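You operate a simulated robot arm through the tools that you are given. There is no shell and no other tool. Be economical: measure what you need, move in short steps, check, and stop when the job is done.

You are at the controls of a simulated two-armed robot. One attempt, no reset.

Task
Wipe up the spill on the top of the folding mat with the white cloth and put it back.

Only the result counts: the job must be done as asked and must still hold three seconds after the hand-in. Knocking over, shifting, dropping, spilling or breaking anything else fails it. Flat cloth is picked up by pressing the open fingertips on it (5 to 10 N) and closing them slowly along it; thin cloth reads only 2 to 8 mm in the jaws.

Robot
Two 7-joint arms with two-finger parallel grippers on one trunk, on a base that drives. Base frame: it is fixed to the floor where the robot stands at the start and does not move with it; the origin is under the middle of the robot, x ahead of it, y to its left, z up. Lengths are in m, angles in rad, forces in N, time in s.
The left shoulder is at the start at [0.062, 0.201, 1.178], the right one opposite. With the tool pointing down near the work surface each hand reaches from about 0.26 to 0.7 m from the robot's upright axis, wherever it stands, measured 20 degrees to its own side. Places, roughly: white cloth [0.6, 0.1, 0.9]. Payload 1.57 kg a hand.
The TCP of each hand is the grasp point between the finger pads, 0.03 m short of the fingertips. In the tool frame z runs along the fingers and y along their closing line. The gripper opens to 0.11 m. The fingers are 0.024 m wide and 0.012 m thick; the gripper's body (0.048 by 0.112 m) begins 0.078 m behind the TCP.
Orientation is that of the tool frame in the base frame, as a unit quaternion [w, x, y, z]. With the fingers straight down and closing along the base's y, the tool's x points along the base's -x, its y along +y and its z along -z.

Tools
- The arms move only by the tool step_arm. It takes "left_plan", "right_plan" or both (then of equal length, played together; a hand with none holds still); each is a list of rows, each a list of 2 entries, a list of its own where there are three numbers: the shift along the tool's x, y, z in m, then the turn, a rotation vector about the tool's x, y, z in rad. In form: [[[tx, ty, tz], [ax, ay, az]], ...]. A call has 1 to 20 rows; each row shifts and turns the commanded pose from where the row before left it, along the tool's axes as they then stand. "left_jaw" and "right_jaw" are, for a hand that has rows, the finger opening in m, from 0 to 0.11, set as the call begins (left out, the last holds). Each row takes 0.2 s and may step no farther than 0.05 m and 0.15 rad from the row before; otherwise, or with a gripper value out of range, the whole call is refused. Where a pose cannot be reached the arm comes as near as it can. A force on the tool above 40 N (or 10 N above the force at the start of the call, whichever is more), or a blocked arm, ends the call early, and 0.2 s more pass. Each finger travels about 0.072 m/s and halts on what it meets, pressing with about 21 N; the grip force reading is that of the motor and also rises with nothing between the fingers. The clock runs only during rows and for 0.2 s after the last one: add rows that do not move to give the fingers time. The reply holds the time, the measured pose of the TCP, the force on the tool along the base axes, the opening and the grip force, in the units named above and with some noise, with the torque about the TCP (base axes, N m) and any sound that the robot's microphone picked up.
- Cameras (640 x 400 px; columns grow to the right, rows downward): "scene" is now at [0.1028, 0.0418, 1.7436]; the picture's right is [0.28, -0.96, 0.00], its down [-0.81, -0.24, -0.54] and it looks along [0.52, 0.15, -0.84] (base axes); focal length 293 px, centre (320, 200). "left" rides on the left gripper at [0.07, -0.016, -0.141] in its tool frame; the picture's right is [0.23, 0.97, 0.00], its down [-0.85, 0.20, -0.48] and it looks along [-0.47, 0.11, 0.88] (tool axes); focal length 222 px, centre (320, 200). "right" rides on the right gripper at [0.07, 0.016, -0.141] in its tool frame; the picture's right is [-0.23, 0.97, 0.00], its down [-0.85, -0.20, -0.48] and it looks along [-0.47, -0.11, 0.88] (tool axes); focal length 222 px, centre (320, 200). There is no depth. A picture from a camera that has moved, and an enlarged one, comes with that camera's place and axes in the base frame and with its lens. The place of the scene camera against the robot may be out by one fixed shift of up to 0.025 m in any direction.
- camera(camera): a new picture of that camera. It takes no simulated time.
- lift_body(by): slides the trunk up (or, below 0, down) by that many m; the arms and the scene camera ride with it, the base frame stays. It gives what a move gives, with no picture.
- drive_base(legs): drives the robot by 1 to 6 legs, each [ahead, left, turn to the left] in m, m and rad, along the robot's own axes; the way and the turn of a leg run together, so that a leg with both is an arc; at most 1.5 m and 3.142 rad a leg. The arms and the cameras ride along, it lands a little off, and it stops where it bumps. It gives what a move gives.
- aim_head(pan, tilt): turns the head with the scene camera to pan (to the left, within 1.501 rad either way) and tilt (down, from -0.506 to 1.204), counted from straight ahead of the robot. It gives what a move gives.
- close_up(camera, box): a new picture of the part [left, top, right, bottom] of that camera's present view, enlarged. It takes no simulated time.
- hand_in(): hands the job in; it is judged then, once.

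Go step by step. Nothing tells you exact positions but the pictures and the camera data: compare them with the known pose of the tool, close in by small moves and look again before you grip or let go. The budget is 120 turns and 108 pictures, counting those below and the enlarged ones. Unless the task says otherwise, let go and move clear before handing in, and close with one line.

The tools are called after "Call:" by a JSON object that holds its "fn" and its "kwargs". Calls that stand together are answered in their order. step_arm: Moves the arms, as the interface text tells. Its arguments: {"type":"object","properties":{"left_plan":{"type":"array"},"left_jaw":{"type":"number"},"right_plan":{"type":"array"},"right_jaw":{"type":"number"}},"required":[]} The other tools are called the same way: lift_body (by) slides the trunk up or down; drive_base (legs) drives the base; aim_head (pan, tilt) turns the head that bears the scene camera; camera (camera) takes a picture; close_up (camera, box) takes an enlarged picture of a part of a camera's view; hand_in () hands the job in.

At the start:

```text
clock: 0.0
left_tcp_pos: [0.3842, 0.5077, 1.1201]
left_tool_rot: [-0.001, 0.001, 1.0, -0.001]
left_ft_force: [0.3, 0.1, 0.0]
left_torque: [-0.03, 0.0, -0.03]
left_opening: 0.1099
left_grasp_force: 0.0
right_tcp_pos: [0.3093, 0.0464, 1.1875]
right_tool_rot: [-0.002, -0.001, 1.0, -0.001]
right_ft_force: [0.7, 0.8, -0.2]
right_torque: [0.0, -0.02, -0.01]
right_opening: 0.1099
right_grasp_force: 0.0
trunk travel left (down, up): [-0.775, 0.215]
robot x, y, heading: [-0.0005, -0.0004, 0.004]
head pan, tilt: [0.284, 1.004]
```

scene: 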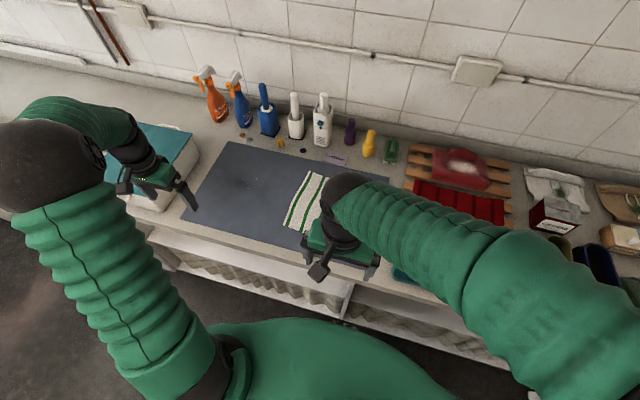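
right: 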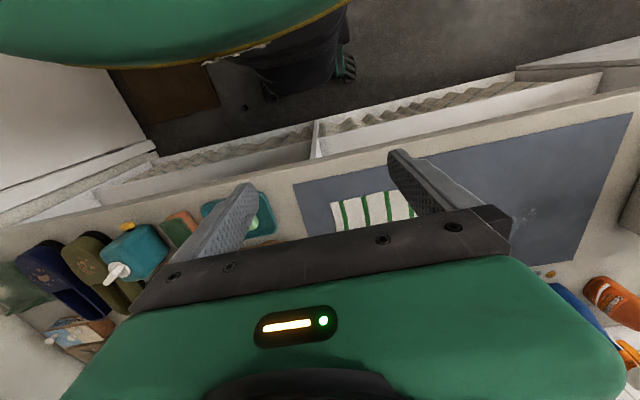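
left: 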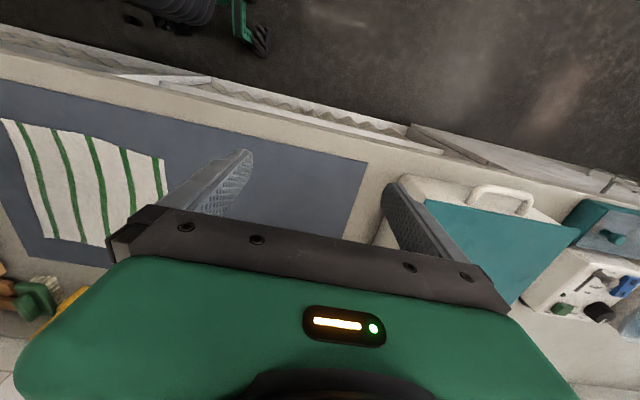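

I see a grey mat on the bench with the white green-striped cloth on it; I need to find the spill. I look closer first.

Call:
{"fn": "close_up", "kwargs": {"camera": "scene", "box": [170, 110, 400, 254]}}

Call:
{"fn": "close_up", "kwargs": {"camera": "scene", "box": [380, 120, 640, 290]}}

```text
2.78 times, centred on (285, 182) of scene
camera zoom: at [0.1028, 0.0418, 1.7436], right [0.28, -0.96, 0.0], down [-0.81, -0.24, -0.54], along [0.52, 0.15, -0.84], focal length 813 px, centre (417, 250)
```

zoom: 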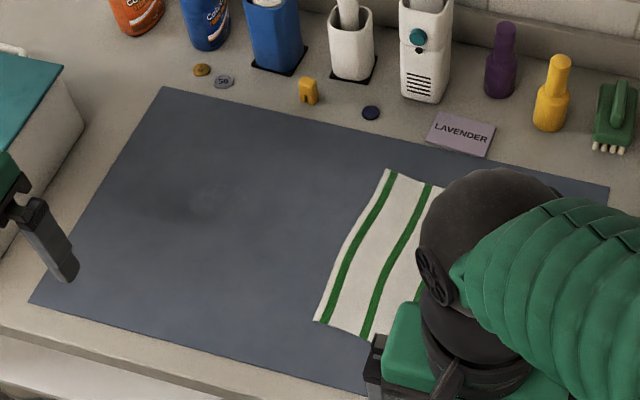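

```text
2.35 times, centred on (510, 205) of scene
camera zoom: at [0.1028, 0.0418, 1.7436], right [0.28, -0.96, 0.0], down [-0.81, -0.24, -0.54], along [0.52, 0.15, -0.84], focal length 689 px, centre (-127, 188)
```

zoom: 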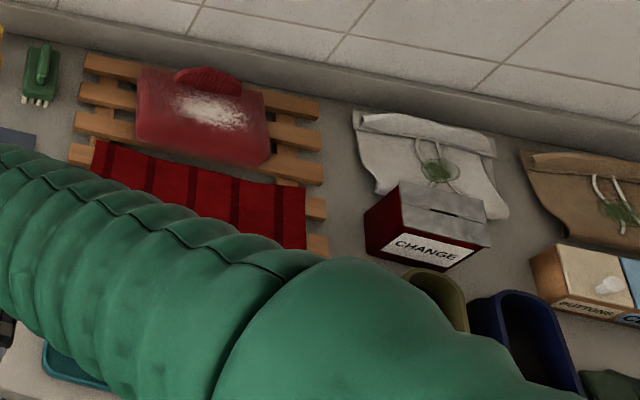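

The grey mat is the folding mat, with a faint dark spot left of the cloth. I move the right arm aside to see the whole mat.

Call:
{"fn": "step_arm", "kwargs": {"right_plan": [[[0, -0.05, 0], [0, 0, 0]], [[0, -0.05, 0], [0, 0, 0]], [[0, -0.05, 0], [0, 0, 0]], [[0, -0.05, 0], [0, 0, 0]], [[0, -0.05, 0], [0, 0, 0]], [[0, -0.05, 0], [0, 0, 0]], [[0, -0.05, 0], [0, 0, 0]]]}}

Call:
{"fn": "camera", "kwargs": {"camera": "scene"}}

```text
clock: 1.6
left_tcp_pos: [0.3848, 0.5037, 1.1221]
left_tool_rot: [-0.001, 0.0, 1.0, 0.001]
left_ft_force: [-0.8, -0.7, -0.5]
left_torque: [0.0, 0.01, -0.01]
left_opening: 0.1099
left_grasp_force: 0.2
right_tcp_pos: [0.309, -0.3108, 1.188]
right_tool_rot: [0.0, -0.001, 1.0, 0.001]
right_ft_force: [0.4, -0.2, -0.1]
right_torque: [0.04, 0.02, 0.0]
right_opening: 0.1098
right_grasp_force: 0.0
trunk travel left (down, up): [-0.775, 0.215]
robot x, y, heading: [-0.0019, 0.0021, 0.002]
head pan, tilt: [0.284, 1.004]
```

```text
102 pictures are left
camera scene: at [0.1035, 0.0357, 1.7436], right [0.28, -0.96, 0.0], down [-0.81, -0.24, -0.54], along [0.51, 0.15, -0.84], focal length 293 px, centre (320, 200)
```

scene: 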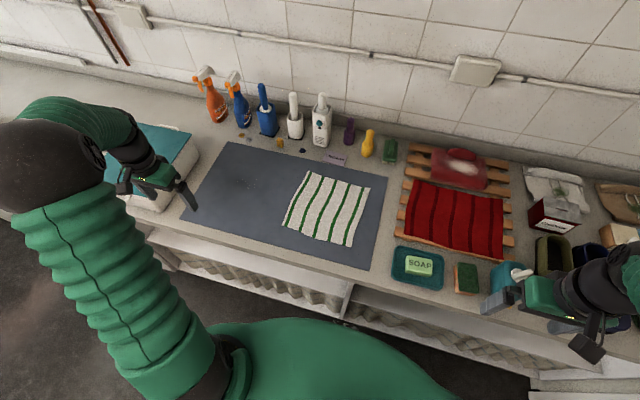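

Call:
{"fn": "close_up", "kwargs": {"camera": "scene", "box": [180, 130, 400, 270]}}

Call:
{"fn": "close_up", "kwargs": {"camera": "left", "box": [0, 80, 400, 330]}}

Call:
{"fn": "close_up", "kwargs": {"camera": "scene", "box": [190, 140, 300, 220]}}

```text
2.86 times, centred on (290, 200) of scene
camera zoom: at [0.1035, 0.0357, 1.7436], right [0.28, -0.96, 0.0], down [-0.81, -0.24, -0.54], along [0.51, 0.15, -0.84], focal length 836 px, centre (406, 200)
```

zoom: 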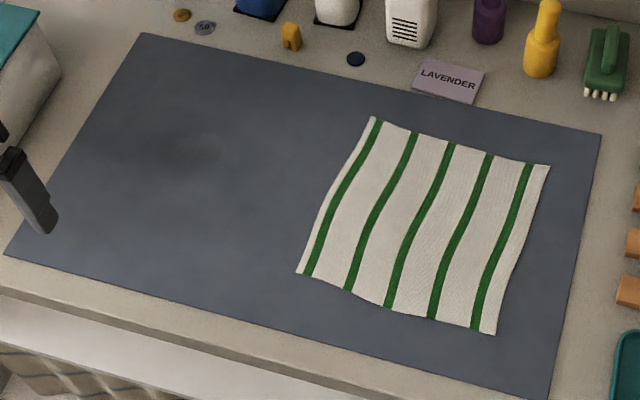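

```text
1.60 times, centred on (200, 205) of left
camera zoom: at [0.3152, 0.4869, 1.263], right [-0.23, 0.97, 0.0], down [0.86, 0.2, 0.48], along [0.46, 0.11, -0.88], focal length 355 px, centre (512, 192)
```

zoom: 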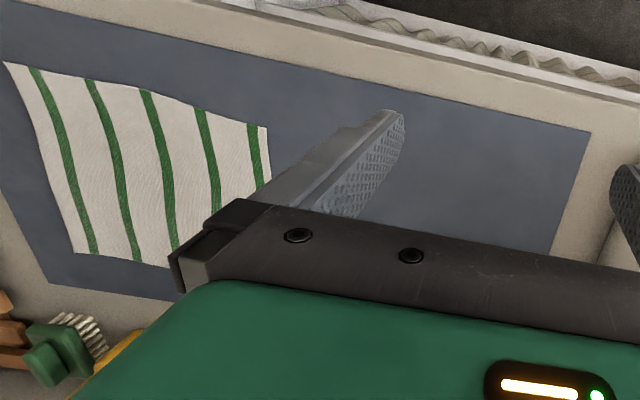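

```text
5.00 times, centred on (245, 180) of scene
camera zoom: at [0.1035, 0.0357, 1.7436], right [0.28, -0.96, 0.0], down [-0.81, -0.24, -0.54], along [0.51, 0.15, -0.84], focal length 1464 px, centre (695, 300)
```

zoom: 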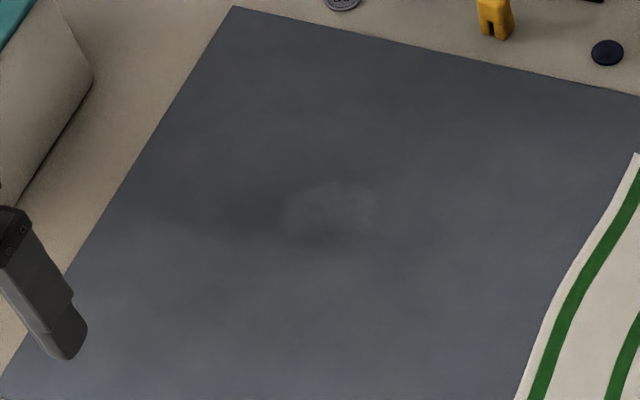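

The spill is the faint patch near (0.615, 0.45); the cloth is centred near (0.60, 0.155), about 0.24 m square. It's at the limit of the left hand's reach, so I tuck the left hand in and shift the base left.

Call:
{"fn": "step_arm", "kwargs": {"left_plan": [[[0, -0.05, 0], [0, 0, 0]], [[0, -0.05, 0], [0, 0, 0]], [[0, -0.05, 0], [0, 0, 0]], [[0, -0.05, 0], [0, 0, 0]], [[0, -0.05, 0], [0, 0, 0]]]}}

Call:
{"fn": "drive_base", "kwargs": {"legs": [[0, 0.17, 0]]}}

Call:
{"fn": "camera", "kwargs": {"camera": "scene"}}

Call:
{"fn": "camera", "kwargs": {"camera": "left"}}

```text
clock: 2.8
left_tcp_pos: [0.3849, 0.2537, 1.1223]
left_tool_rot: [-0.001, 0.0, 1.0, 0.001]
left_ft_force: [-0.9, 0.0, 0.4]
left_torque: [0.03, -0.01, 0.01]
left_opening: 0.11
left_grasp_force: 0.1
right_tcp_pos: [0.3085, -0.3098, 1.1877]
right_tool_rot: [0.0, -0.001, 1.0, 0.0]
right_ft_force: [0.3, 0.5, -0.2]
right_torque: [0.03, 0.01, 0.01]
right_opening: 0.11
right_grasp_force: 0.1
trunk travel left (down, up): [-0.775, 0.215]
robot x, y, heading: [-0.0024, 0.0023, 0.001]
head pan, tilt: [0.284, 1.004]
```

```text
clock: 4.3
left_tcp_pos: [0.3854, 0.4105, 1.1245]
left_tool_rot: [0.0, 0.001, 1.0, 0.006]
left_ft_force: [-0.2, -0.5, -0.3]
left_torque: [0.06, 0.04, -0.03]
left_opening: 0.1101
left_grasp_force: 0.0
right_tcp_pos: [0.3072, -0.1548, 1.1848]
right_tool_rot: [0.001, 0.0, 1.0, 0.006]
right_ft_force: [-0.6, -0.5, -1.0]
right_torque: [0.0, -0.02, -0.01]
right_opening: 0.11
right_grasp_force: 0.0
trunk travel left (down, up): [-0.775, 0.215]
robot x, y, heading: [-0.0012, 0.1695, -0.001]
head pan, tilt: [0.284, 1.004]
```

```text
98 pictures are left
camera scene: at [0.1022, 0.1809, 1.7438], right [0.28, -0.96, -0.01], down [-0.81, -0.23, -0.54], along [0.52, 0.16, -0.84], focal length 293 px, centre (320, 200)
```

scene: 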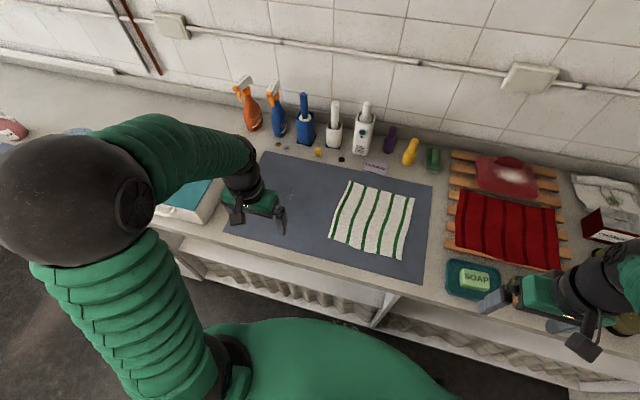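

```text
97 pictures are left
camera left: at [0.315, 0.393, 1.2657], right [-0.23, 0.97, 0.01], down [0.86, 0.19, 0.48], along [0.47, 0.12, -0.88], focal length 222 px, centre (320, 200)
```

left: 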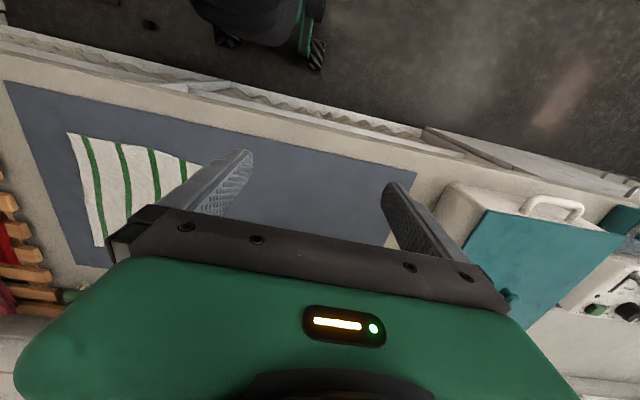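

The base has shifted by about 0.16 m. Now I bring the left hand above the cloth's left part, still high, and check alignment.

Call:
{"fn": "step_arm", "kwargs": {"left_plan": [[[-0.032, -0.0265, 0.0145], [0, 0, 0]], [[-0.032, -0.0265, 0.0145], [0, 0, 0]], [[-0.032, -0.0265, 0.0145], [0, 0, 0]], [[-0.032, -0.0265, 0.0145], [0, 0, 0]], [[-0.032, -0.0265, 0.0145], [0, 0, 0]], [[-0.032, -0.0265, 0.0145], [0, 0, 0]], [[-0.032, -0.0265, 0.0145], [0, 0, 0]], [[0, 0, 0], [0, 0, 0]]], "left_jaw": 0.06}}

Call:
{"fn": "camera", "kwargs": {"camera": "scene"}}

Call:
{"fn": "camera", "kwargs": {"camera": "left"}}

Call:
{"fn": "camera", "kwargs": {"camera": "right"}}

```text
clock: 6.1
left_tcp_pos: [0.6083, 0.2395, 1.0214]
left_tool_rot: [0.0, 0.0, 1.0, 0.0]
left_ft_force: [-0.5, 0.0, 0.2]
left_torque: [0.03, 0.03, 0.02]
left_opening: 0.06
left_grasp_force: 0.1
right_tcp_pos: [0.3059, -0.1376, 1.1878]
right_tool_rot: [0.0, 0.001, 1.0, 0.0]
right_ft_force: [-0.3, 0.0, 0.3]
right_torque: [-0.01, -0.01, -0.01]
right_opening: 0.1098
right_grasp_force: 0.0
trunk travel left (down, up): [-0.775, 0.215]
robot x, y, heading: [-0.0005, 0.1676, -0.003]
head pan, tilt: [0.284, 1.004]
```

```text
96 pictures are left
camera scene: at [0.1035, 0.1988, 1.7437], right [0.28, -0.96, 0.0], down [-0.81, -0.23, -0.54], along [0.51, 0.15, -0.84], focal length 293 px, centre (320, 200)
```

scene: 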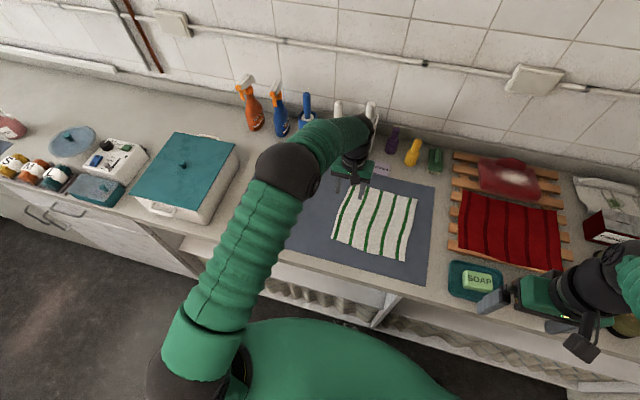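

```text
95 pictures are left
camera left: at [0.5387, 0.2225, 1.1627], right [-0.23, 0.97, 0.0], down [0.86, 0.2, 0.48], along [0.47, 0.11, -0.88], focal length 222 px, centre (320, 200)
```

left: 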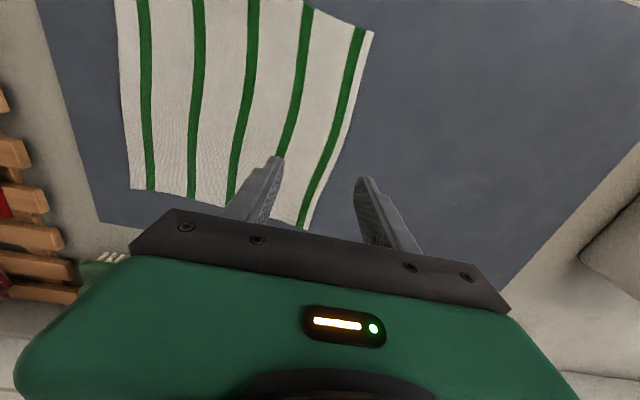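

```text
94 pictures are left
camera right: at [0.2358, -0.1222, 1.3299], right [0.23, 0.97, 0.0], down [0.85, -0.2, 0.48], along [0.47, -0.11, -0.88], focal length 222 px, centre (320, 200)
```

right: 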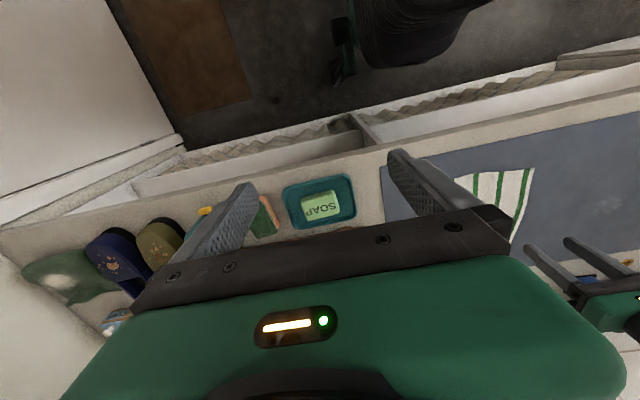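

Left camera puts the cloth's left edge at y≈0.26, matching the scene estimate. I move to y≈0.22 and descend to just above the cloth.

Call:
{"fn": "step_arm", "kwargs": {"left_plan": [[[0, -0.02, 0.02], [0, 0, 0]], [[0, 0, 0.025], [0, 0, 0]], [[0, 0, 0.02], [0, 0, 0]], [[0, 0, 0], [0, 0, 0]]], "left_jaw": 0.04}}

Call:
{"fn": "camera", "kwargs": {"camera": "left"}}

```text
clock: 7.1
left_tcp_pos: [0.6071, 0.2226, 0.9557]
left_tool_rot: [0.0, 0.0, 1.0, -0.003]
left_ft_force: [0.3, -0.3, 0.3]
left_torque: [0.01, 0.0, -0.02]
left_opening: 0.04
left_grasp_force: 0.1
right_tcp_pos: [0.3073, -0.133, 1.1886]
right_tool_rot: [0.0, 0.001, 1.0, -0.002]
right_ft_force: [-0.6, 0.3, 0.0]
right_torque: [0.0, -0.01, -0.02]
right_opening: 0.1103
right_grasp_force: 0.0
trunk travel left (down, up): [-0.775, 0.215]
robot x, y, heading: [0.001, 0.169, -0.001]
head pan, tilt: [0.284, 1.004]
```

```text
93 pictures are left
camera left: at [0.5383, 0.2074, 1.0967], right [-0.23, 0.97, 0.0], down [0.85, 0.2, 0.48], along [0.47, 0.1, -0.88], focal length 222 px, centre (320, 200)
```

left: 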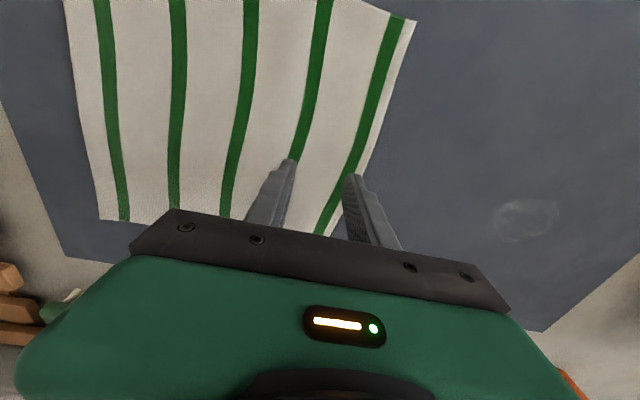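

The spill is clearly visible now, near (0.617, 0.445). I shift slightly further onto the cloth and lower gently to feel contact.

Call:
{"fn": "step_arm", "kwargs": {"left_plan": [[[0, -0.012, 0.008], [0, 0, 0]], [[0, 0, 0.004], [0, 0, 0]], [[0, 0, 0.004], [0, 0, 0]], [[0, 0, 0], [0, 0, 0]]]}}

```text
clock: 8.1
left_tcp_pos: [0.6085, 0.2104, 0.939]
left_tool_rot: [0.0, 0.0, 1.0, -0.002]
left_ft_force: [1.0, -0.9, 0.2]
left_torque: [-0.02, 0.0, 0.01]
left_opening: 0.0399
left_grasp_force: 0.0
right_tcp_pos: [0.3078, -0.1356, 1.19]
right_tool_rot: [0.0, 0.002, 1.0, -0.001]
right_ft_force: [-0.3, 0.1, -0.2]
right_torque: [-0.03, 0.04, -0.02]
right_opening: 0.1099
right_grasp_force: 0.0
trunk travel left (down, up): [-0.775, 0.215]
robot x, y, heading: [0.0002, 0.1701, 0.003]
head pan, tilt: [0.284, 1.004]
```

Call:
{"fn": "step_arm", "kwargs": {"left_plan": [[[0, 0, 0.003], [0, 0, 0]], [[0, 0, 0.002], [0, 0, 0]], [[0, 0, 0], [0, 0, 0]]]}}

```text
clock: 8.9
left_tcp_pos: [0.6078, 0.2076, 0.9344]
left_tool_rot: [0.0, -0.001, 1.0, -0.001]
left_ft_force: [0.5, 0.7, -0.5]
left_torque: [0.0, 0.0, 0.0]
left_opening: 0.0399
left_grasp_force: 0.0
right_tcp_pos: [0.3073, -0.1364, 1.1896]
right_tool_rot: [0.0, 0.0, 1.0, -0.001]
right_ft_force: [1.0, 0.3, 0.6]
right_torque: [0.02, 0.02, -0.02]
right_opening: 0.1096
right_grasp_force: 0.1
trunk travel left (down, up): [-0.775, 0.215]
robot x, y, heading: [0.0024, 0.1675, -0.003]
head pan, tilt: [0.284, 1.004]
```

Call:
{"fn": "step_arm", "kwargs": {"left_plan": [[[0, 0, 0.002], [0, 0, 0]], [[0, 0, 0.002], [0, 0, 0]], [[0, 0, 0], [0, 0, 0]]]}}

```text
clock: 9.7
left_tcp_pos: [0.6078, 0.2079, 0.9343]
left_tool_rot: [0.003, 0.001, 1.0, -0.001]
left_ft_force: [4.0, 1.1, 27.2]
left_torque: [0.44, 0.05, -0.16]
left_opening: 0.0401
left_grasp_force: 0.1
right_tcp_pos: [0.3053, -0.138, 1.1908]
right_tool_rot: [0.0, 0.001, 1.0, -0.001]
right_ft_force: [-0.3, -0.1, 0.7]
right_torque: [-0.05, 0.0, 0.01]
right_opening: 0.1102
right_grasp_force: 0.1
trunk travel left (down, up): [-0.775, 0.215]
robot x, y, heading: [-0.0002, 0.1697, -0.001]
head pan, tilt: [0.284, 1.004]
```

Contact at TCP z≈0.934, pressing too hard at 27 N. I back off to about 8 N.

Call:
{"fn": "step_arm", "kwargs": {"left_plan": [[[0, 0, -0.0025], [0, 0, 0]], [[0, 0, 0], [0, 0, 0]]]}}

```text
clock: 10.3
left_tcp_pos: [0.6075, 0.2082, 0.9346]
left_tool_rot: [0.002, 0.001, 1.0, -0.002]
left_ft_force: [7.5, 2.6, 21.7]
left_torque: [0.37, -0.15, -0.2]
left_opening: 0.0401
left_grasp_force: 0.0
right_tcp_pos: [0.3064, -0.1369, 1.1898]
right_tool_rot: [0.0, 0.001, 1.0, 0.0]
right_ft_force: [-1.5, -0.4, -0.8]
right_torque: [0.01, 0.01, 0.0]
right_opening: 0.1101
right_grasp_force: 0.1
trunk travel left (down, up): [-0.775, 0.215]
robot x, y, heading: [-0.0018, 0.1689, -0.003]
head pan, tilt: [0.284, 1.004]
```

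Call:
{"fn": "step_arm", "kwargs": {"left_plan": [[[0, 0, -0.004], [0, 0, 0]], [[0, 0, 0], [0, 0, 0]]]}}

```text
clock: 10.9
left_tcp_pos: [0.6061, 0.2067, 0.9354]
left_tool_rot: [-0.003, 0.001, 1.0, -0.001]
left_ft_force: [0.0, 0.0, 0.1]
left_torque: [-0.02, -0.04, 0.0]
left_opening: 0.0399
left_grasp_force: 0.1
right_tcp_pos: [0.3073, -0.1377, 1.1884]
right_tool_rot: [-0.001, 0.0, 1.0, -0.001]
right_ft_force: [-0.3, 0.3, 0.4]
right_torque: [-0.02, -0.02, -0.02]
right_opening: 0.11
right_grasp_force: 0.0
trunk travel left (down, up): [-0.775, 0.215]
robot x, y, heading: [-0.0004, 0.1679, 0.002]
head pan, tilt: [0.284, 1.004]
```

Call:
{"fn": "step_arm", "kwargs": {"left_plan": [[[0, 0, 0.0015], [0, 0, 0]], [[0, 0, 0.0012], [0, 0, 0]], [[0, 0, 0], [0, 0, 0]]]}}

```text
clock: 11.7
left_tcp_pos: [0.6084, 0.2073, 0.9332]
left_tool_rot: [0.001, 0.001, 1.0, -0.001]
left_ft_force: [-2.6, 0.1, 2.1]
left_torque: [0.0, 0.05, 0.01]
left_opening: 0.0399
left_grasp_force: 0.0
right_tcp_pos: [0.3073, -0.1386, 1.1892]
right_tool_rot: [-0.001, 0.001, 1.0, -0.001]
right_ft_force: [-0.9, 0.3, 0.2]
right_torque: [0.02, 0.0, -0.04]
right_opening: 0.1101
right_grasp_force: 0.0
trunk travel left (down, up): [-0.775, 0.215]
robot x, y, heading: [-0.0042, 0.1692, 0.002]
head pan, tilt: [0.284, 1.004]
```

Light contact (2 N). A touch more, then close slowly.

Call:
{"fn": "step_arm", "kwargs": {"left_plan": [[[0, 0, 0.0008], [0, 0, 0]], [[0, 0, 0], [0, 0, 0]]]}}

```text
clock: 12.3
left_tcp_pos: [0.6085, 0.2079, 0.9345]
left_tool_rot: [0.002, 0.001, 1.0, -0.001]
left_ft_force: [-3.3, 0.4, 5.8]
left_torque: [0.07, 0.08, 0.02]
left_opening: 0.04
left_grasp_force: 0.0
right_tcp_pos: [0.306, -0.1383, 1.189]
right_tool_rot: [0.0, 0.001, 1.0, -0.001]
right_ft_force: [-1.1, -0.4, 1.0]
right_torque: [-0.01, 0.0, -0.01]
right_opening: 0.1095
right_grasp_force: 0.1
trunk travel left (down, up): [-0.775, 0.215]
robot x, y, heading: [-0.0009, 0.167, -0.001]
head pan, tilt: [0.284, 1.004]
```

Call:
{"fn": "step_arm", "kwargs": {"left_plan": [[[0, 0, 0.0003], [0, 0, 0]], [[0, 0, 0], [0, 0, 0]]], "left_jaw": 0.025}}

Call:
{"fn": "step_arm", "kwargs": {"left_plan": [[[0, 0, 0], [0, 0, 0]], [[0, 0, 0], [0, 0, 0]]], "left_jaw": 0.012}}

Call:
{"fn": "step_arm", "kwargs": {"left_plan": [[[0, 0, 0], [0, 0, 0]], [[0, 0, 0], [0, 0, 0]], [[0, 0, 0], [0, 0, 0]]], "left_jaw": 0.0}}

Call:
{"fn": "camera", "kwargs": {"camera": "left"}}

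```text
clock: 12.9
left_tcp_pos: [0.6079, 0.2079, 0.9352]
left_tool_rot: [0.001, 0.0, 1.0, -0.001]
left_ft_force: [1.2, 1.3, 7.6]
left_torque: [0.07, 0.01, 0.0]
left_opening: 0.0246
left_grasp_force: 0.1
right_tcp_pos: [0.3076, -0.1379, 1.1885]
right_tool_rot: [0.0, 0.001, 1.0, -0.002]
right_ft_force: [1.0, 0.2, 0.4]
right_torque: [0.02, 0.0, 0.01]
right_opening: 0.11
right_grasp_force: 0.0
trunk travel left (down, up): [-0.775, 0.215]
robot x, y, heading: [-0.0001, 0.1674, 0.001]
head pan, tilt: [0.284, 1.004]
```

```text
clock: 13.5
left_tcp_pos: [0.6086, 0.2076, 0.9349]
left_tool_rot: [0.002, 0.001, 1.0, -0.001]
left_ft_force: [2.3, 0.9, 10.2]
left_torque: [0.1, -0.02, -0.01]
left_opening: 0.0111
left_grasp_force: 0.1
right_tcp_pos: [0.3055, -0.1384, 1.1895]
right_tool_rot: [0.0, 0.001, 1.0, -0.001]
right_ft_force: [0.3, -0.1, -0.3]
right_torque: [-0.01, 0.03, 0.01]
right_opening: 0.1101
right_grasp_force: 0.1
trunk travel left (down, up): [-0.775, 0.215]
robot x, y, heading: [-0.0017, 0.1673, 0.006]
head pan, tilt: [0.284, 1.004]
```

```text
clock: 14.3
left_tcp_pos: [0.6087, 0.2078, 0.9342]
left_tool_rot: [0.001, 0.001, 1.0, -0.001]
left_ft_force: [1.2, 1.0, 11.8]
left_torque: [0.05, -0.06, -0.05]
left_opening: 0.0023
left_grasp_force: 21.3
right_tcp_pos: [0.3055, -0.1383, 1.1892]
right_tool_rot: [0.001, 0.001, 1.0, -0.001]
right_ft_force: [-0.1, -0.2, -0.2]
right_torque: [0.01, 0.03, 0.0]
right_opening: 0.1101
right_grasp_force: 0.0
trunk travel left (down, up): [-0.775, 0.215]
robot x, y, heading: [-0.0023, 0.1696, -0.0]
head pan, tilt: [0.284, 1.004]
```

```text
92 pictures are left
camera left: at [0.538, 0.1914, 1.0751], right [-0.23, 0.97, 0.0], down [0.85, 0.2, 0.48], along [0.47, 0.11, -0.88], focal length 222 px, centre (320, 200)
```

left: 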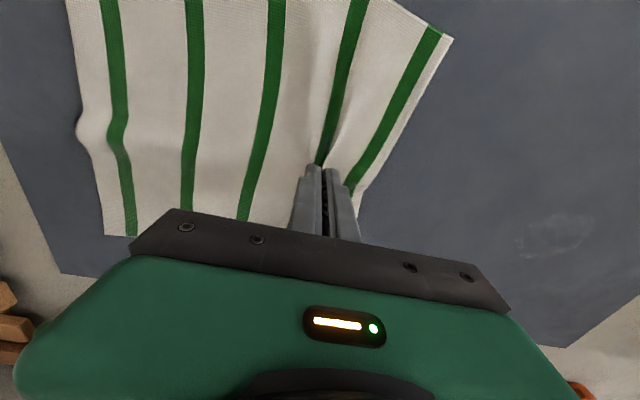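

The cloth is pinched (2.3 mm). I drag it left slowly with light pressure and watch how it behaves.

Call:
{"fn": "step_arm", "kwargs": {"left_plan": [[[0, 0.01, -0.001], [0, 0, 0]], [[0, 0.02, 0], [0, 0, 0]], [[0, 0.02, 0], [0, 0, 0]], [[0, 0.02, 0], [0, 0, 0]], [[0, 0.02, 0], [0, 0, 0]], [[0, 0, 0], [0, 0, 0]]]}}

Call:
{"fn": "camera", "kwargs": {"camera": "left"}}

Call:
{"fn": "camera", "kwargs": {"camera": "scene"}}

```text
clock: 15.7
left_tcp_pos: [0.6065, 0.2973, 0.9346]
left_tool_rot: [0.0, 0.002, 1.0, 0.0]
left_ft_force: [0.1, -2.9, 4.1]
left_torque: [-0.09, -0.02, 0.0]
left_opening: 0.0018
left_grasp_force: 21.1
right_tcp_pos: [0.3074, -0.1378, 1.1887]
right_tool_rot: [0.0, 0.001, 1.0, 0.0]
right_ft_force: [-0.3, -0.1, 0.7]
right_torque: [0.0, 0.02, -0.01]
right_opening: 0.11
right_grasp_force: 0.0
trunk travel left (down, up): [-0.775, 0.215]
robot x, y, heading: [0.003, 0.1694, -0.002]
head pan, tilt: [0.284, 1.004]
```

```text
91 pictures are left
camera left: at [0.5381, 0.2807, 1.0753], right [-0.23, 0.97, 0.0], down [0.86, 0.2, 0.48], along [0.47, 0.11, -0.88], focal length 222 px, centre (320, 200)
```

left: 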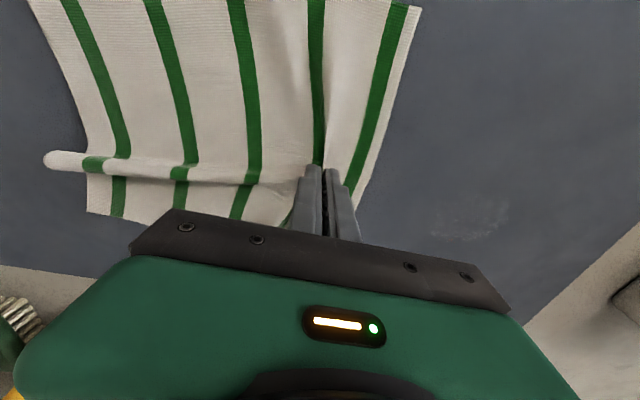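

```text
90 pictures are left
camera scene: at [0.1029, 0.2027, 1.7436], right [0.28, -0.96, 0.0], down [-0.81, -0.23, -0.54], along [0.52, 0.15, -0.84], focal length 293 px, centre (320, 200)
```

scene: 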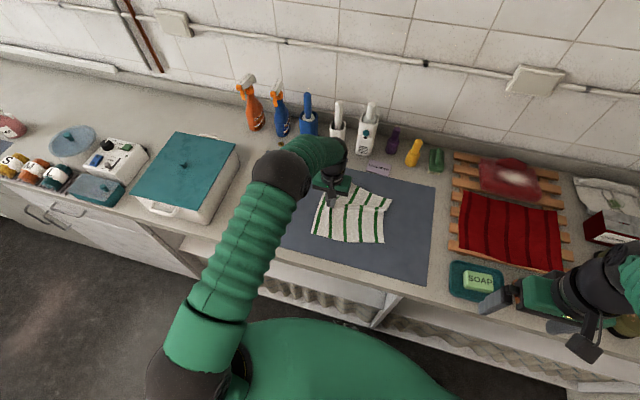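

It drags nicely. I continue across the spill with moderate pressure.

Call:
{"fn": "step_arm", "kwargs": {"left_plan": [[[0, 0.02, 0], [0, 0, 0]], [[-0.002, 0.02, 0], [0, 0, 0]], [[-0.002, 0.02, 0], [0, 0, 0]], [[-0.002, 0.02, 0.0005], [0, 0, 0]], [[-0.002, 0.02, 0.0005], [0, 0, 0]], [[0, 0.02, 0], [0, 0, 0]], [[0, 0.02, 0], [0, 0, 0]], [[0, 0.02, 0], [0, 0, 0]], [[0, 0.02, 0], [0, 0, 0]], [[0, 0, 0], [0, 0, 0]]]}}

Call:
{"fn": "camera", "kwargs": {"camera": "left"}}

Call:
{"fn": "camera", "kwargs": {"camera": "scene"}}

```text
clock: 17.9
left_tcp_pos: [0.6166, 0.4765, 0.9354]
left_tool_rot: [0.001, 0.001, 1.0, 0.0]
left_ft_force: [0.3, -9.2, 13.8]
left_torque: [-0.3, 0.04, 0.02]
left_opening: 0.002
left_grasp_force: 20.9
right_tcp_pos: [0.3064, -0.1405, 1.1893]
right_tool_rot: [0.001, 0.001, 1.0, 0.001]
right_ft_force: [0.4, 1.0, 0.0]
right_torque: [0.0, 0.01, 0.0]
right_opening: 0.1098
right_grasp_force: 0.0
trunk travel left (down, up): [-0.775, 0.215]
robot x, y, heading: [-0.0028, 0.1638, 0.003]
head pan, tilt: [0.284, 1.004]
```

```text
89 pictures are left
camera left: at [0.5457, 0.4594, 1.075], right [-0.23, 0.97, 0.0], down [0.85, 0.2, 0.48], along [0.47, 0.11, -0.88], focal length 222 px, centre (320, 200)
```

left: 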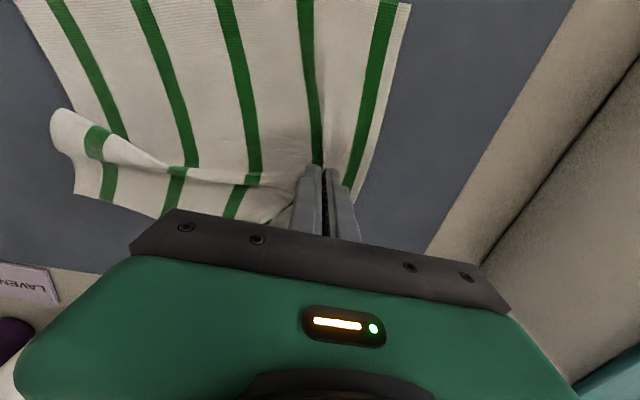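

```text
88 pictures are left
camera scene: at [0.1006, 0.1995, 1.7439], right [0.28, -0.96, 0.0], down [-0.81, -0.23, -0.54], along [0.52, 0.15, -0.84], focal length 293 px, centre (320, 200)
```

scene: 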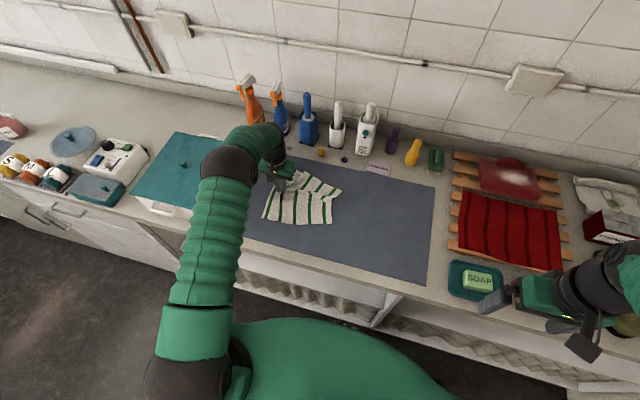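

Now I zigzag over the spill patch to cover its whole width.

Call:
{"fn": "step_arm", "kwargs": {"left_plan": [[[0.02, 0, 0], [0, 0, 0]], [[0, -0.02, 0], [0, 0, 0]], [[-0.02, 0, 0], [0, 0, 0]], [[-0.02, 0, 0], [0, 0, 0]], [[0, -0.02, 0], [0, 0, 0]], [[0.02, 0, 0], [0, 0, 0]], [[0.02, 0, 0], [0, 0, 0]], [[0, -0.02, 0], [0, 0, 0]], [[-0.02, 0, 0], [0, 0, 0]], [[-0.02, 0, 0], [0, 0, 0]], [[0.02, 0, 0], [0, 0, 0]], [[0, 0.02, 0], [0, 0, 0]], [[0, 0.02, 0], [0, 0, 0]], [[0, 0.02, 0], [0, 0, 0]], [[0, 0.02, 0], [0, 0, 0]], [[0, 0, 0], [0, 0, 0]]]}}

Call:
{"fn": "camera", "kwargs": {"camera": "left"}}

Call:
{"fn": "close_up", "kwargs": {"camera": "scene", "box": [200, 130, 400, 260]}}

```text
clock: 21.3
left_tcp_pos: [0.6152, 0.4962, 0.9345]
left_tool_rot: [0.001, 0.0, 1.0, 0.0]
left_ft_force: [0.3, -10.0, 14.0]
left_torque: [-0.28, -0.02, 0.03]
left_opening: 0.0021
left_grasp_force: 21.0
right_tcp_pos: [0.3052, -0.1405, 1.1892]
right_tool_rot: [0.001, 0.001, 1.0, 0.001]
right_ft_force: [0.1, 0.7, -0.2]
right_torque: [0.01, -0.02, 0.04]
right_opening: 0.1101
right_grasp_force: 0.1
trunk travel left (down, up): [-0.775, 0.215]
robot x, y, heading: [-0.0016, 0.1653, 0.002]
head pan, tilt: [0.284, 1.004]
```

```text
87 pictures are left
camera left: at [0.5457, 0.4793, 1.0752], right [-0.23, 0.97, 0.0], down [0.85, 0.2, 0.48], along [0.47, 0.11, -0.88], focal length 222 px, centre (320, 200)
```

left: 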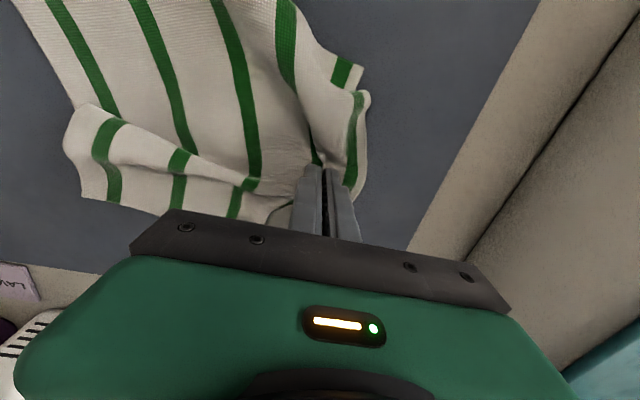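

```text
3.08 times, centred on (300, 195) of scene
camera zoom: at [0.1005, 0.1989, 1.7439], right [0.28, -0.96, 0.0], down [-0.81, -0.23, -0.54], along [0.52, 0.15, -0.84], focal length 901 px, centre (382, 215)
```

zoom: 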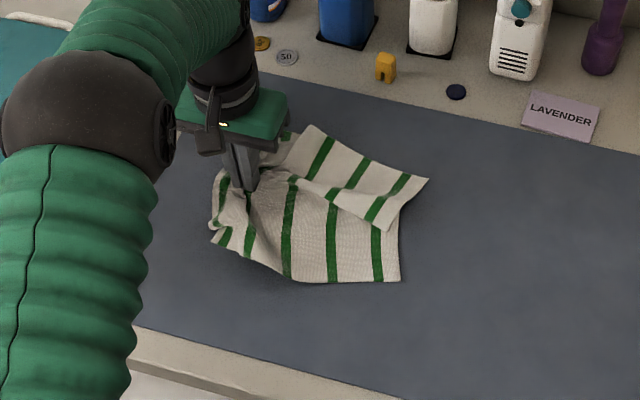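

The cloth has been rubbed over the patch. I lift it clear to check whether the spill is gone and let it hang and unfold.

Call:
{"fn": "step_arm", "kwargs": {"left_plan": [[[0, 0, -0.02], [0, 0, 0]], [[0, -0.01, -0.04], [0, 0, 0]], [[0, -0.02, -0.04], [0, 0, 0]], [[0, -0.02, -0.04], [0, 0, 0]], [[0, -0.02, -0.04], [0, 0, 0]], [[0, -0.03, -0.035], [0, 0, 0]], [[0, -0.04, -0.02], [0, 0, 0]], [[0, -0.05, 0], [0, 0, 0]], [[0, -0.05, 0], [0, 0, 0]], [[0, -0.04, 0], [0, 0, 0]], [[0, 0, 0], [0, 0, 0]]]}}

Call:
{"fn": "camera", "kwargs": {"camera": "scene"}}

Call:
{"fn": "camera", "kwargs": {"camera": "left"}}

```text
clock: 23.7
left_tcp_pos: [0.6154, 0.2168, 1.1685]
left_tool_rot: [0.0, 0.001, 1.0, 0.0]
left_ft_force: [-0.5, -0.4, -0.6]
left_torque: [0.02, 0.05, 0.01]
left_opening: 0.002
left_grasp_force: 21.2
right_tcp_pos: [0.3071, -0.1376, 1.1895]
right_tool_rot: [0.0, 0.001, 1.0, -0.001]
right_ft_force: [0.1, -0.8, -0.6]
right_torque: [0.01, 0.02, 0.02]
right_opening: 0.1103
right_grasp_force: 0.1
trunk travel left (down, up): [-0.775, 0.215]
robot x, y, heading: [-0.0042, 0.1705, -0.0]
head pan, tilt: [0.284, 1.004]
```

```text
85 pictures are left
camera scene: at [0.1039, 0.2037, 1.7436], right [0.28, -0.96, 0.0], down [-0.81, -0.23, -0.54], along [0.51, 0.15, -0.84], focal length 293 px, centre (320, 200)
```

scene: 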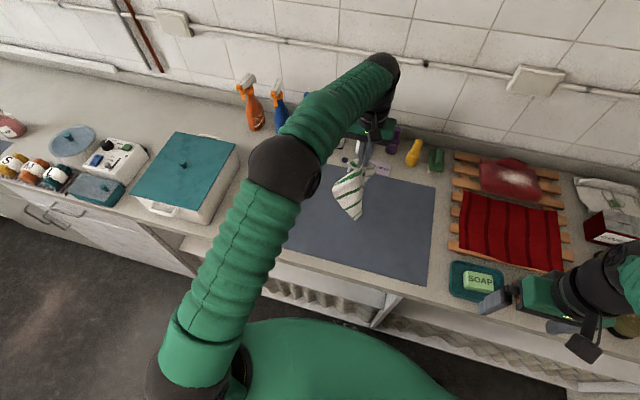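

```text
84 pictures are left
camera left: at [0.5465, 0.2009, 1.3095], right [-0.23, 0.97, 0.0], down [0.86, 0.2, 0.48], along [0.47, 0.11, -0.88], focal length 222 px, centre (320, 200)
```

left: 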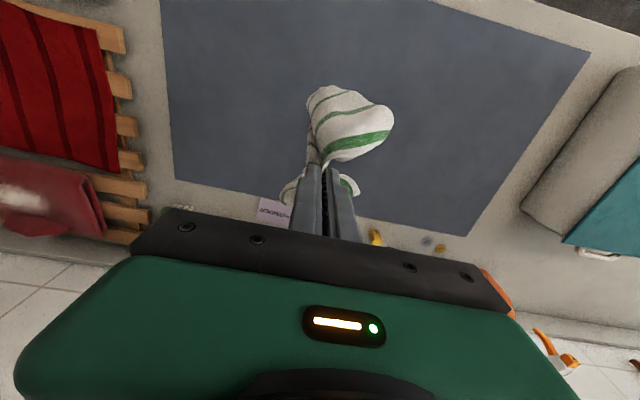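

Call:
{"fn": "close_up", "kwargs": {"camera": "left", "box": [340, 60, 580, 240]}}

Call:
{"fn": "close_up", "kwargs": {"camera": "scene", "box": [270, 130, 450, 280]}}

```text
2.22 times, centred on (460, 150) of left
camera zoom: at [0.5465, 0.2009, 1.3095], right [-0.23, 0.97, 0.0], down [0.86, 0.2, 0.48], along [0.47, 0.11, -0.88], focal length 494 px, centre (9, 311)
```

zoom: 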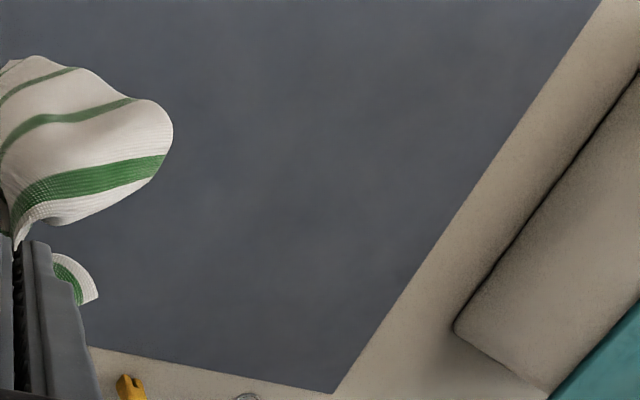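

```text
2.67 times, centred on (360, 205) of scene
camera zoom: at [0.1039, 0.2037, 1.7436], right [0.28, -0.96, 0.0], down [-0.81, -0.23, -0.54], along [0.51, 0.15, -0.84], focal length 781 px, centre (213, 187)
```

zoom: 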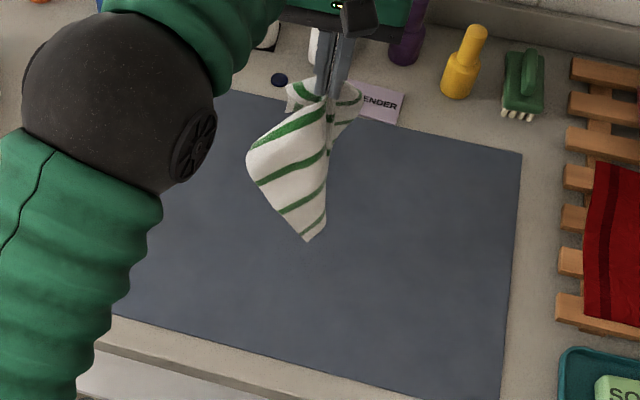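

The spill area is clean. Now I carry the cloth to the right and lay it back right-to-left with an arc, ending with the grip point at its original spot (0.607, 0.208).

Call:
{"fn": "step_arm", "kwargs": {"left_plan": [[[0.002, -0.045, 0], [0, 0, 0]], [[0.002, -0.045, 0], [0, 0, 0]], [[0.002, -0.045, 0], [0, 0, 0]], [[0.002, -0.045, 0], [0, 0, 0]], [[0, 0, 0], [0, 0, 0]], [[0, 0, 0], [0, 0, 0]], [[0, 0, 0.025], [0, 0, 0]], [[0, 0.005, 0.025], [0, 0, 0]], [[0, 0.01, 0.025], [0, 0, 0]], [[0, 0.015, 0.025], [0, 0, 0]], [[0, 0.02, 0.025], [0, 0, 0]], [[0, 0.02, 0.025], [0, 0, 0]], [[0, 0.02, 0.02], [0, 0, 0]], [[0, 0.02, 0.02], [0, 0, 0]], [[0, 0.025, 0.02], [0, 0, 0]], [[0, 0.02, 0.01], [0, 0, 0]], [[0, 0.015, 0.006], [0, 0, 0]], [[0, 0, 0], [0, 0, 0]]]}}

Call:
{"fn": "camera", "kwargs": {"camera": "left"}}

Call:
{"fn": "close_up", "kwargs": {"camera": "scene", "box": [250, 130, 450, 280]}}

```text
clock: 27.5
left_tcp_pos: [0.5875, 0.2356, 0.9387]
left_tool_rot: [0.001, 0.001, 1.0, -0.001]
left_ft_force: [0.3, -0.5, 0.7]
left_torque: [-0.07, -0.03, -0.01]
left_opening: 0.0018
left_grasp_force: 21.1
left hand out of reach, approached as far as the arm can: row 3, 4
right_tcp_pos: [0.308, -0.1378, 1.1888]
right_tool_rot: [0.0, 0.001, 1.0, -0.001]
right_ft_force: [0.7, 1.1, 0.1]
right_torque: [-0.01, 0.02, 0.03]
right_opening: 0.11
right_grasp_force: 0.1
trunk travel left (down, up): [-0.775, 0.215]
robot x, y, heading: [0.0013, 0.1695, 0.003]
head pan, tilt: [0.284, 1.004]
```

```text
81 pictures are left
camera left: at [0.5167, 0.219, 1.079], right [-0.23, 0.97, 0.0], down [0.86, 0.2, 0.48], along [0.47, 0.11, -0.88], focal length 222 px, centre (320, 200)
```

left: 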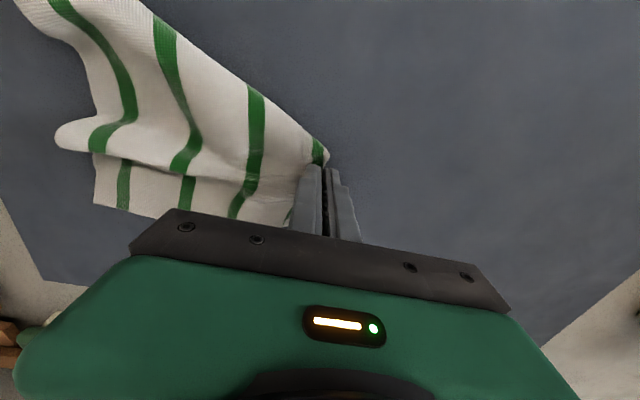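

```text
2.67 times, centred on (350, 205) of scene
camera zoom: at [0.1035, 0.2034, 1.7436], right [0.28, -0.96, 0.0], down [-0.81, -0.23, -0.54], along [0.51, 0.15, -0.84], focal length 781 px, centre (240, 187)
```

zoom: 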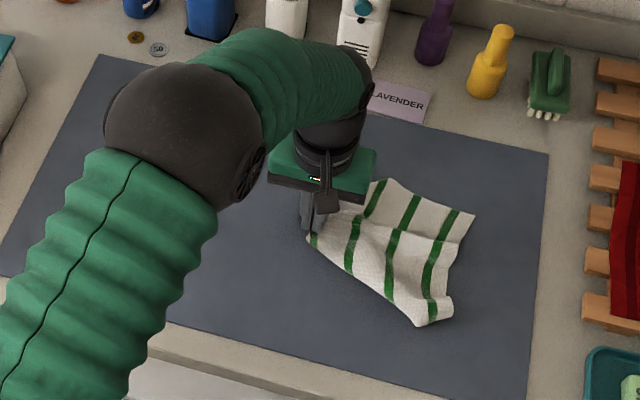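

The cloth is roughly back but bunched. I release it and look, then straighten by tugging corners.

Call:
{"fn": "step_arm", "kwargs": {"left_plan": [[[0, 0, 0.002], [0, 0, 0]], [[0, 0, 0], [0, 0, 0]]], "left_jaw": 0.03}}

Call:
{"fn": "step_arm", "kwargs": {"left_plan": [[[0, 0, -0.02], [0, 0, 0]], [[0, 0, -0.04], [0, 0, 0]], [[0, 0.02, -0.04], [0, 0, 0]], [[0.02, 0.04, -0.02], [0, 0, 0]], [[0.03, 0.04, 0], [0, 0, 0]], [[0.03, 0.04, 0], [0, 0, 0]], [[0, 0.03, 0], [0, 0, 0]]]}}

Call:
{"fn": "camera", "kwargs": {"camera": "scene"}}

Call:
{"fn": "close_up", "kwargs": {"camera": "scene", "box": [250, 130, 450, 280]}}

Call:
{"fn": "camera", "kwargs": {"camera": "left"}}

```text
clock: 28.1
left_tcp_pos: [0.586, 0.2353, 0.9364]
left_tool_rot: [0.0, 0.001, 1.0, -0.001]
left_ft_force: [-0.3, 1.2, 1.0]
left_torque: [0.0, 0.0, 0.0]
left_opening: 0.0295
left_grasp_force: 0.0
right_tcp_pos: [0.3067, -0.1379, 1.1881]
right_tool_rot: [0.0, 0.001, 1.0, -0.001]
right_ft_force: [-1.0, 0.0, 0.0]
right_torque: [0.0, -0.03, -0.02]
right_opening: 0.11
right_grasp_force: 0.1
trunk travel left (down, up): [-0.775, 0.215]
robot x, y, heading: [-0.0016, 0.1694, 0.003]
head pan, tilt: [0.284, 1.004]
```

```text
clock: 29.7
left_tcp_pos: [0.5081, 0.4089, 1.0559]
left_tool_rot: [0.0, 0.001, 1.0, -0.001]
left_ft_force: [0.1, 0.6, 0.4]
left_torque: [0.01, 0.03, 0.02]
left_opening: 0.0301
left_grasp_force: 0.2
right_tcp_pos: [0.3082, -0.136, 1.1894]
right_tool_rot: [0.0, 0.002, 1.0, -0.001]
right_ft_force: [0.2, -0.2, -0.1]
right_torque: [0.0, 0.01, -0.02]
right_opening: 0.11
right_grasp_force: 0.1
trunk travel left (down, up): [-0.775, 0.215]
robot x, y, heading: [0.0005, 0.1702, -0.0]
head pan, tilt: [0.284, 1.004]
```

```text
79 pictures are left
camera scene: at [0.1038, 0.2067, 1.7436], right [0.28, -0.96, 0.0], down [-0.81, -0.24, -0.54], along [0.51, 0.15, -0.84], focal length 293 px, centre (320, 200)
```

scene: 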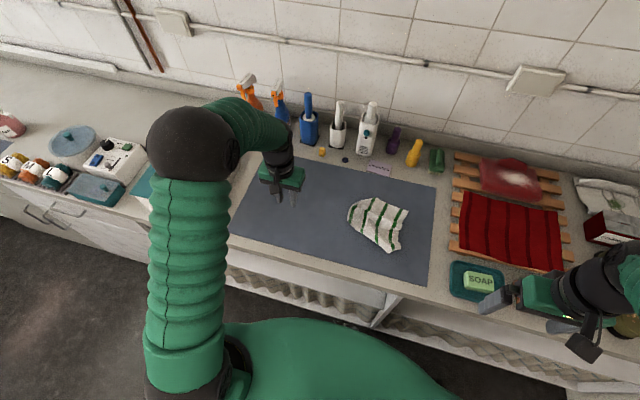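

```text
2.67 times, centred on (350, 205) of scene
camera zoom: at [0.1038, 0.2067, 1.7436], right [0.28, -0.96, 0.0], down [-0.81, -0.24, -0.54], along [0.51, 0.15, -0.84], focal length 781 px, centre (240, 187)
```

zoom: 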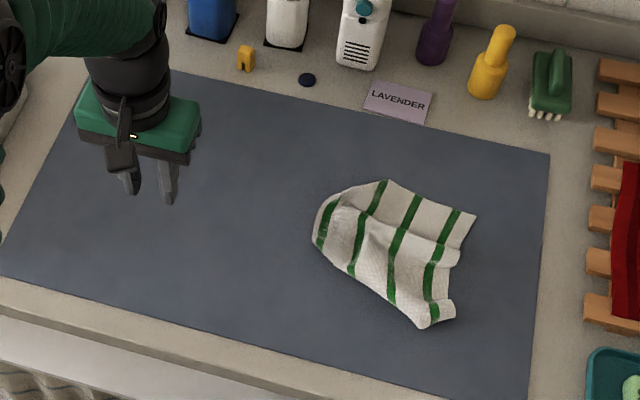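

```text
77 pictures are left
camera left: at [0.4384, 0.3918, 1.1966], right [-0.23, 0.97, 0.0], down [0.86, 0.2, 0.48], along [0.47, 0.1, -0.88], focal length 222 px, centre (320, 200)
```

left: 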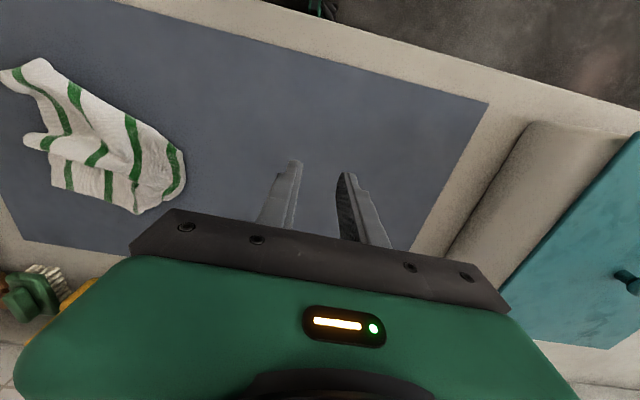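

The cloth's centre is near its origin, but one corner is folded. I look closer at the fold.

Call:
{"fn": "close_up", "kwargs": {"camera": "left", "box": [0, 40, 220, 230]}}

Call:
{"fn": "close_up", "kwargs": {"camera": "scene", "box": [335, 185, 420, 260]}}

```text
2.11 times, centred on (110, 135) of left
camera zoom: at [0.4384, 0.3918, 1.1966], right [-0.23, 0.97, 0.0], down [0.86, 0.2, 0.48], along [0.47, 0.1, -0.88], focal length 468 px, centre (762, 337)
```

zoom: 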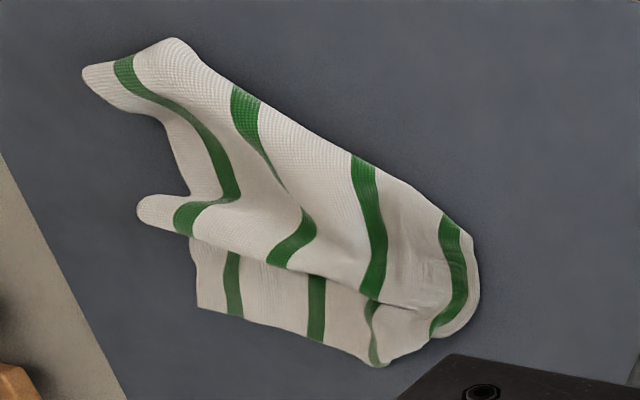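

```text
5.33 times, centred on (378, 222) of scene
camera zoom: at [0.1038, 0.2067, 1.7436], right [0.28, -0.96, 0.0], down [-0.81, -0.24, -0.54], along [0.51, 0.15, -0.84], focal length 1562 px, centre (13, 80)
```

zoom: 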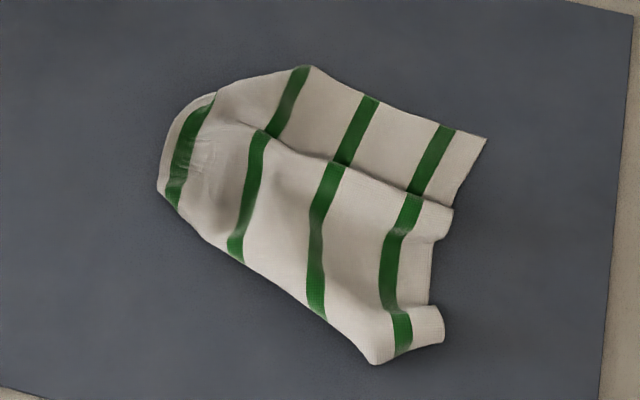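

The near-left part is tucked under. To tidy the cloth I need more forward reach, so I check the gap between the robot's body and the bench.

Call:
{"fn": "aim_head", "kwargs": {"pan": 0.0, "tilt": 1.2}}

Call:
{"fn": "camera", "kwargs": {"camera": "scene"}}

```text
clock: 30.4
left_tcp_pos: [0.5085, 0.4058, 1.0562]
left_tool_rot: [0.001, 0.002, 1.0, -0.001]
left_ft_force: [-0.2, 0.2, 0.0]
left_torque: [-0.01, -0.01, -0.02]
left_opening: 0.0302
left_grasp_force: 0.1
right_tcp_pos: [0.3073, -0.1368, 1.1888]
right_tool_rot: [-0.001, 0.0, 1.0, 0.0]
right_ft_force: [0.4, 0.0, 0.4]
right_torque: [0.02, 0.02, 0.04]
right_opening: 0.1102
right_grasp_force: 0.2
trunk travel left (down, up): [-0.775, 0.215]
robot x, y, heading: [0.0007, 0.1666, -0.001]
head pan, tilt: [0.0, 1.201]
```

```text
74 pictures are left
camera scene: at [0.0929, 0.1856, 1.7312], right [0.0, -1.0, 0.0], down [-0.93, 0.0, -0.36], along [0.36, 0.0, -0.93], focal length 293 px, centre (320, 200)
```

scene: 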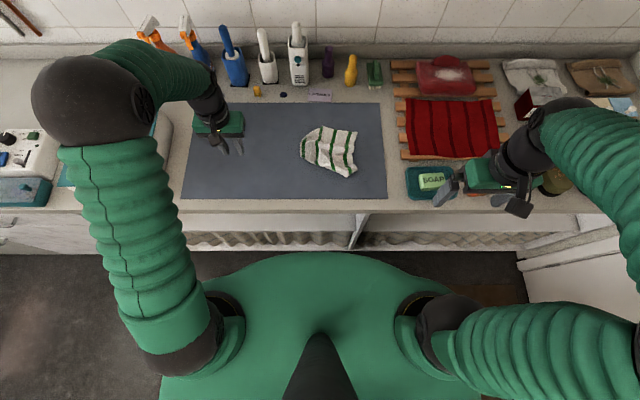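

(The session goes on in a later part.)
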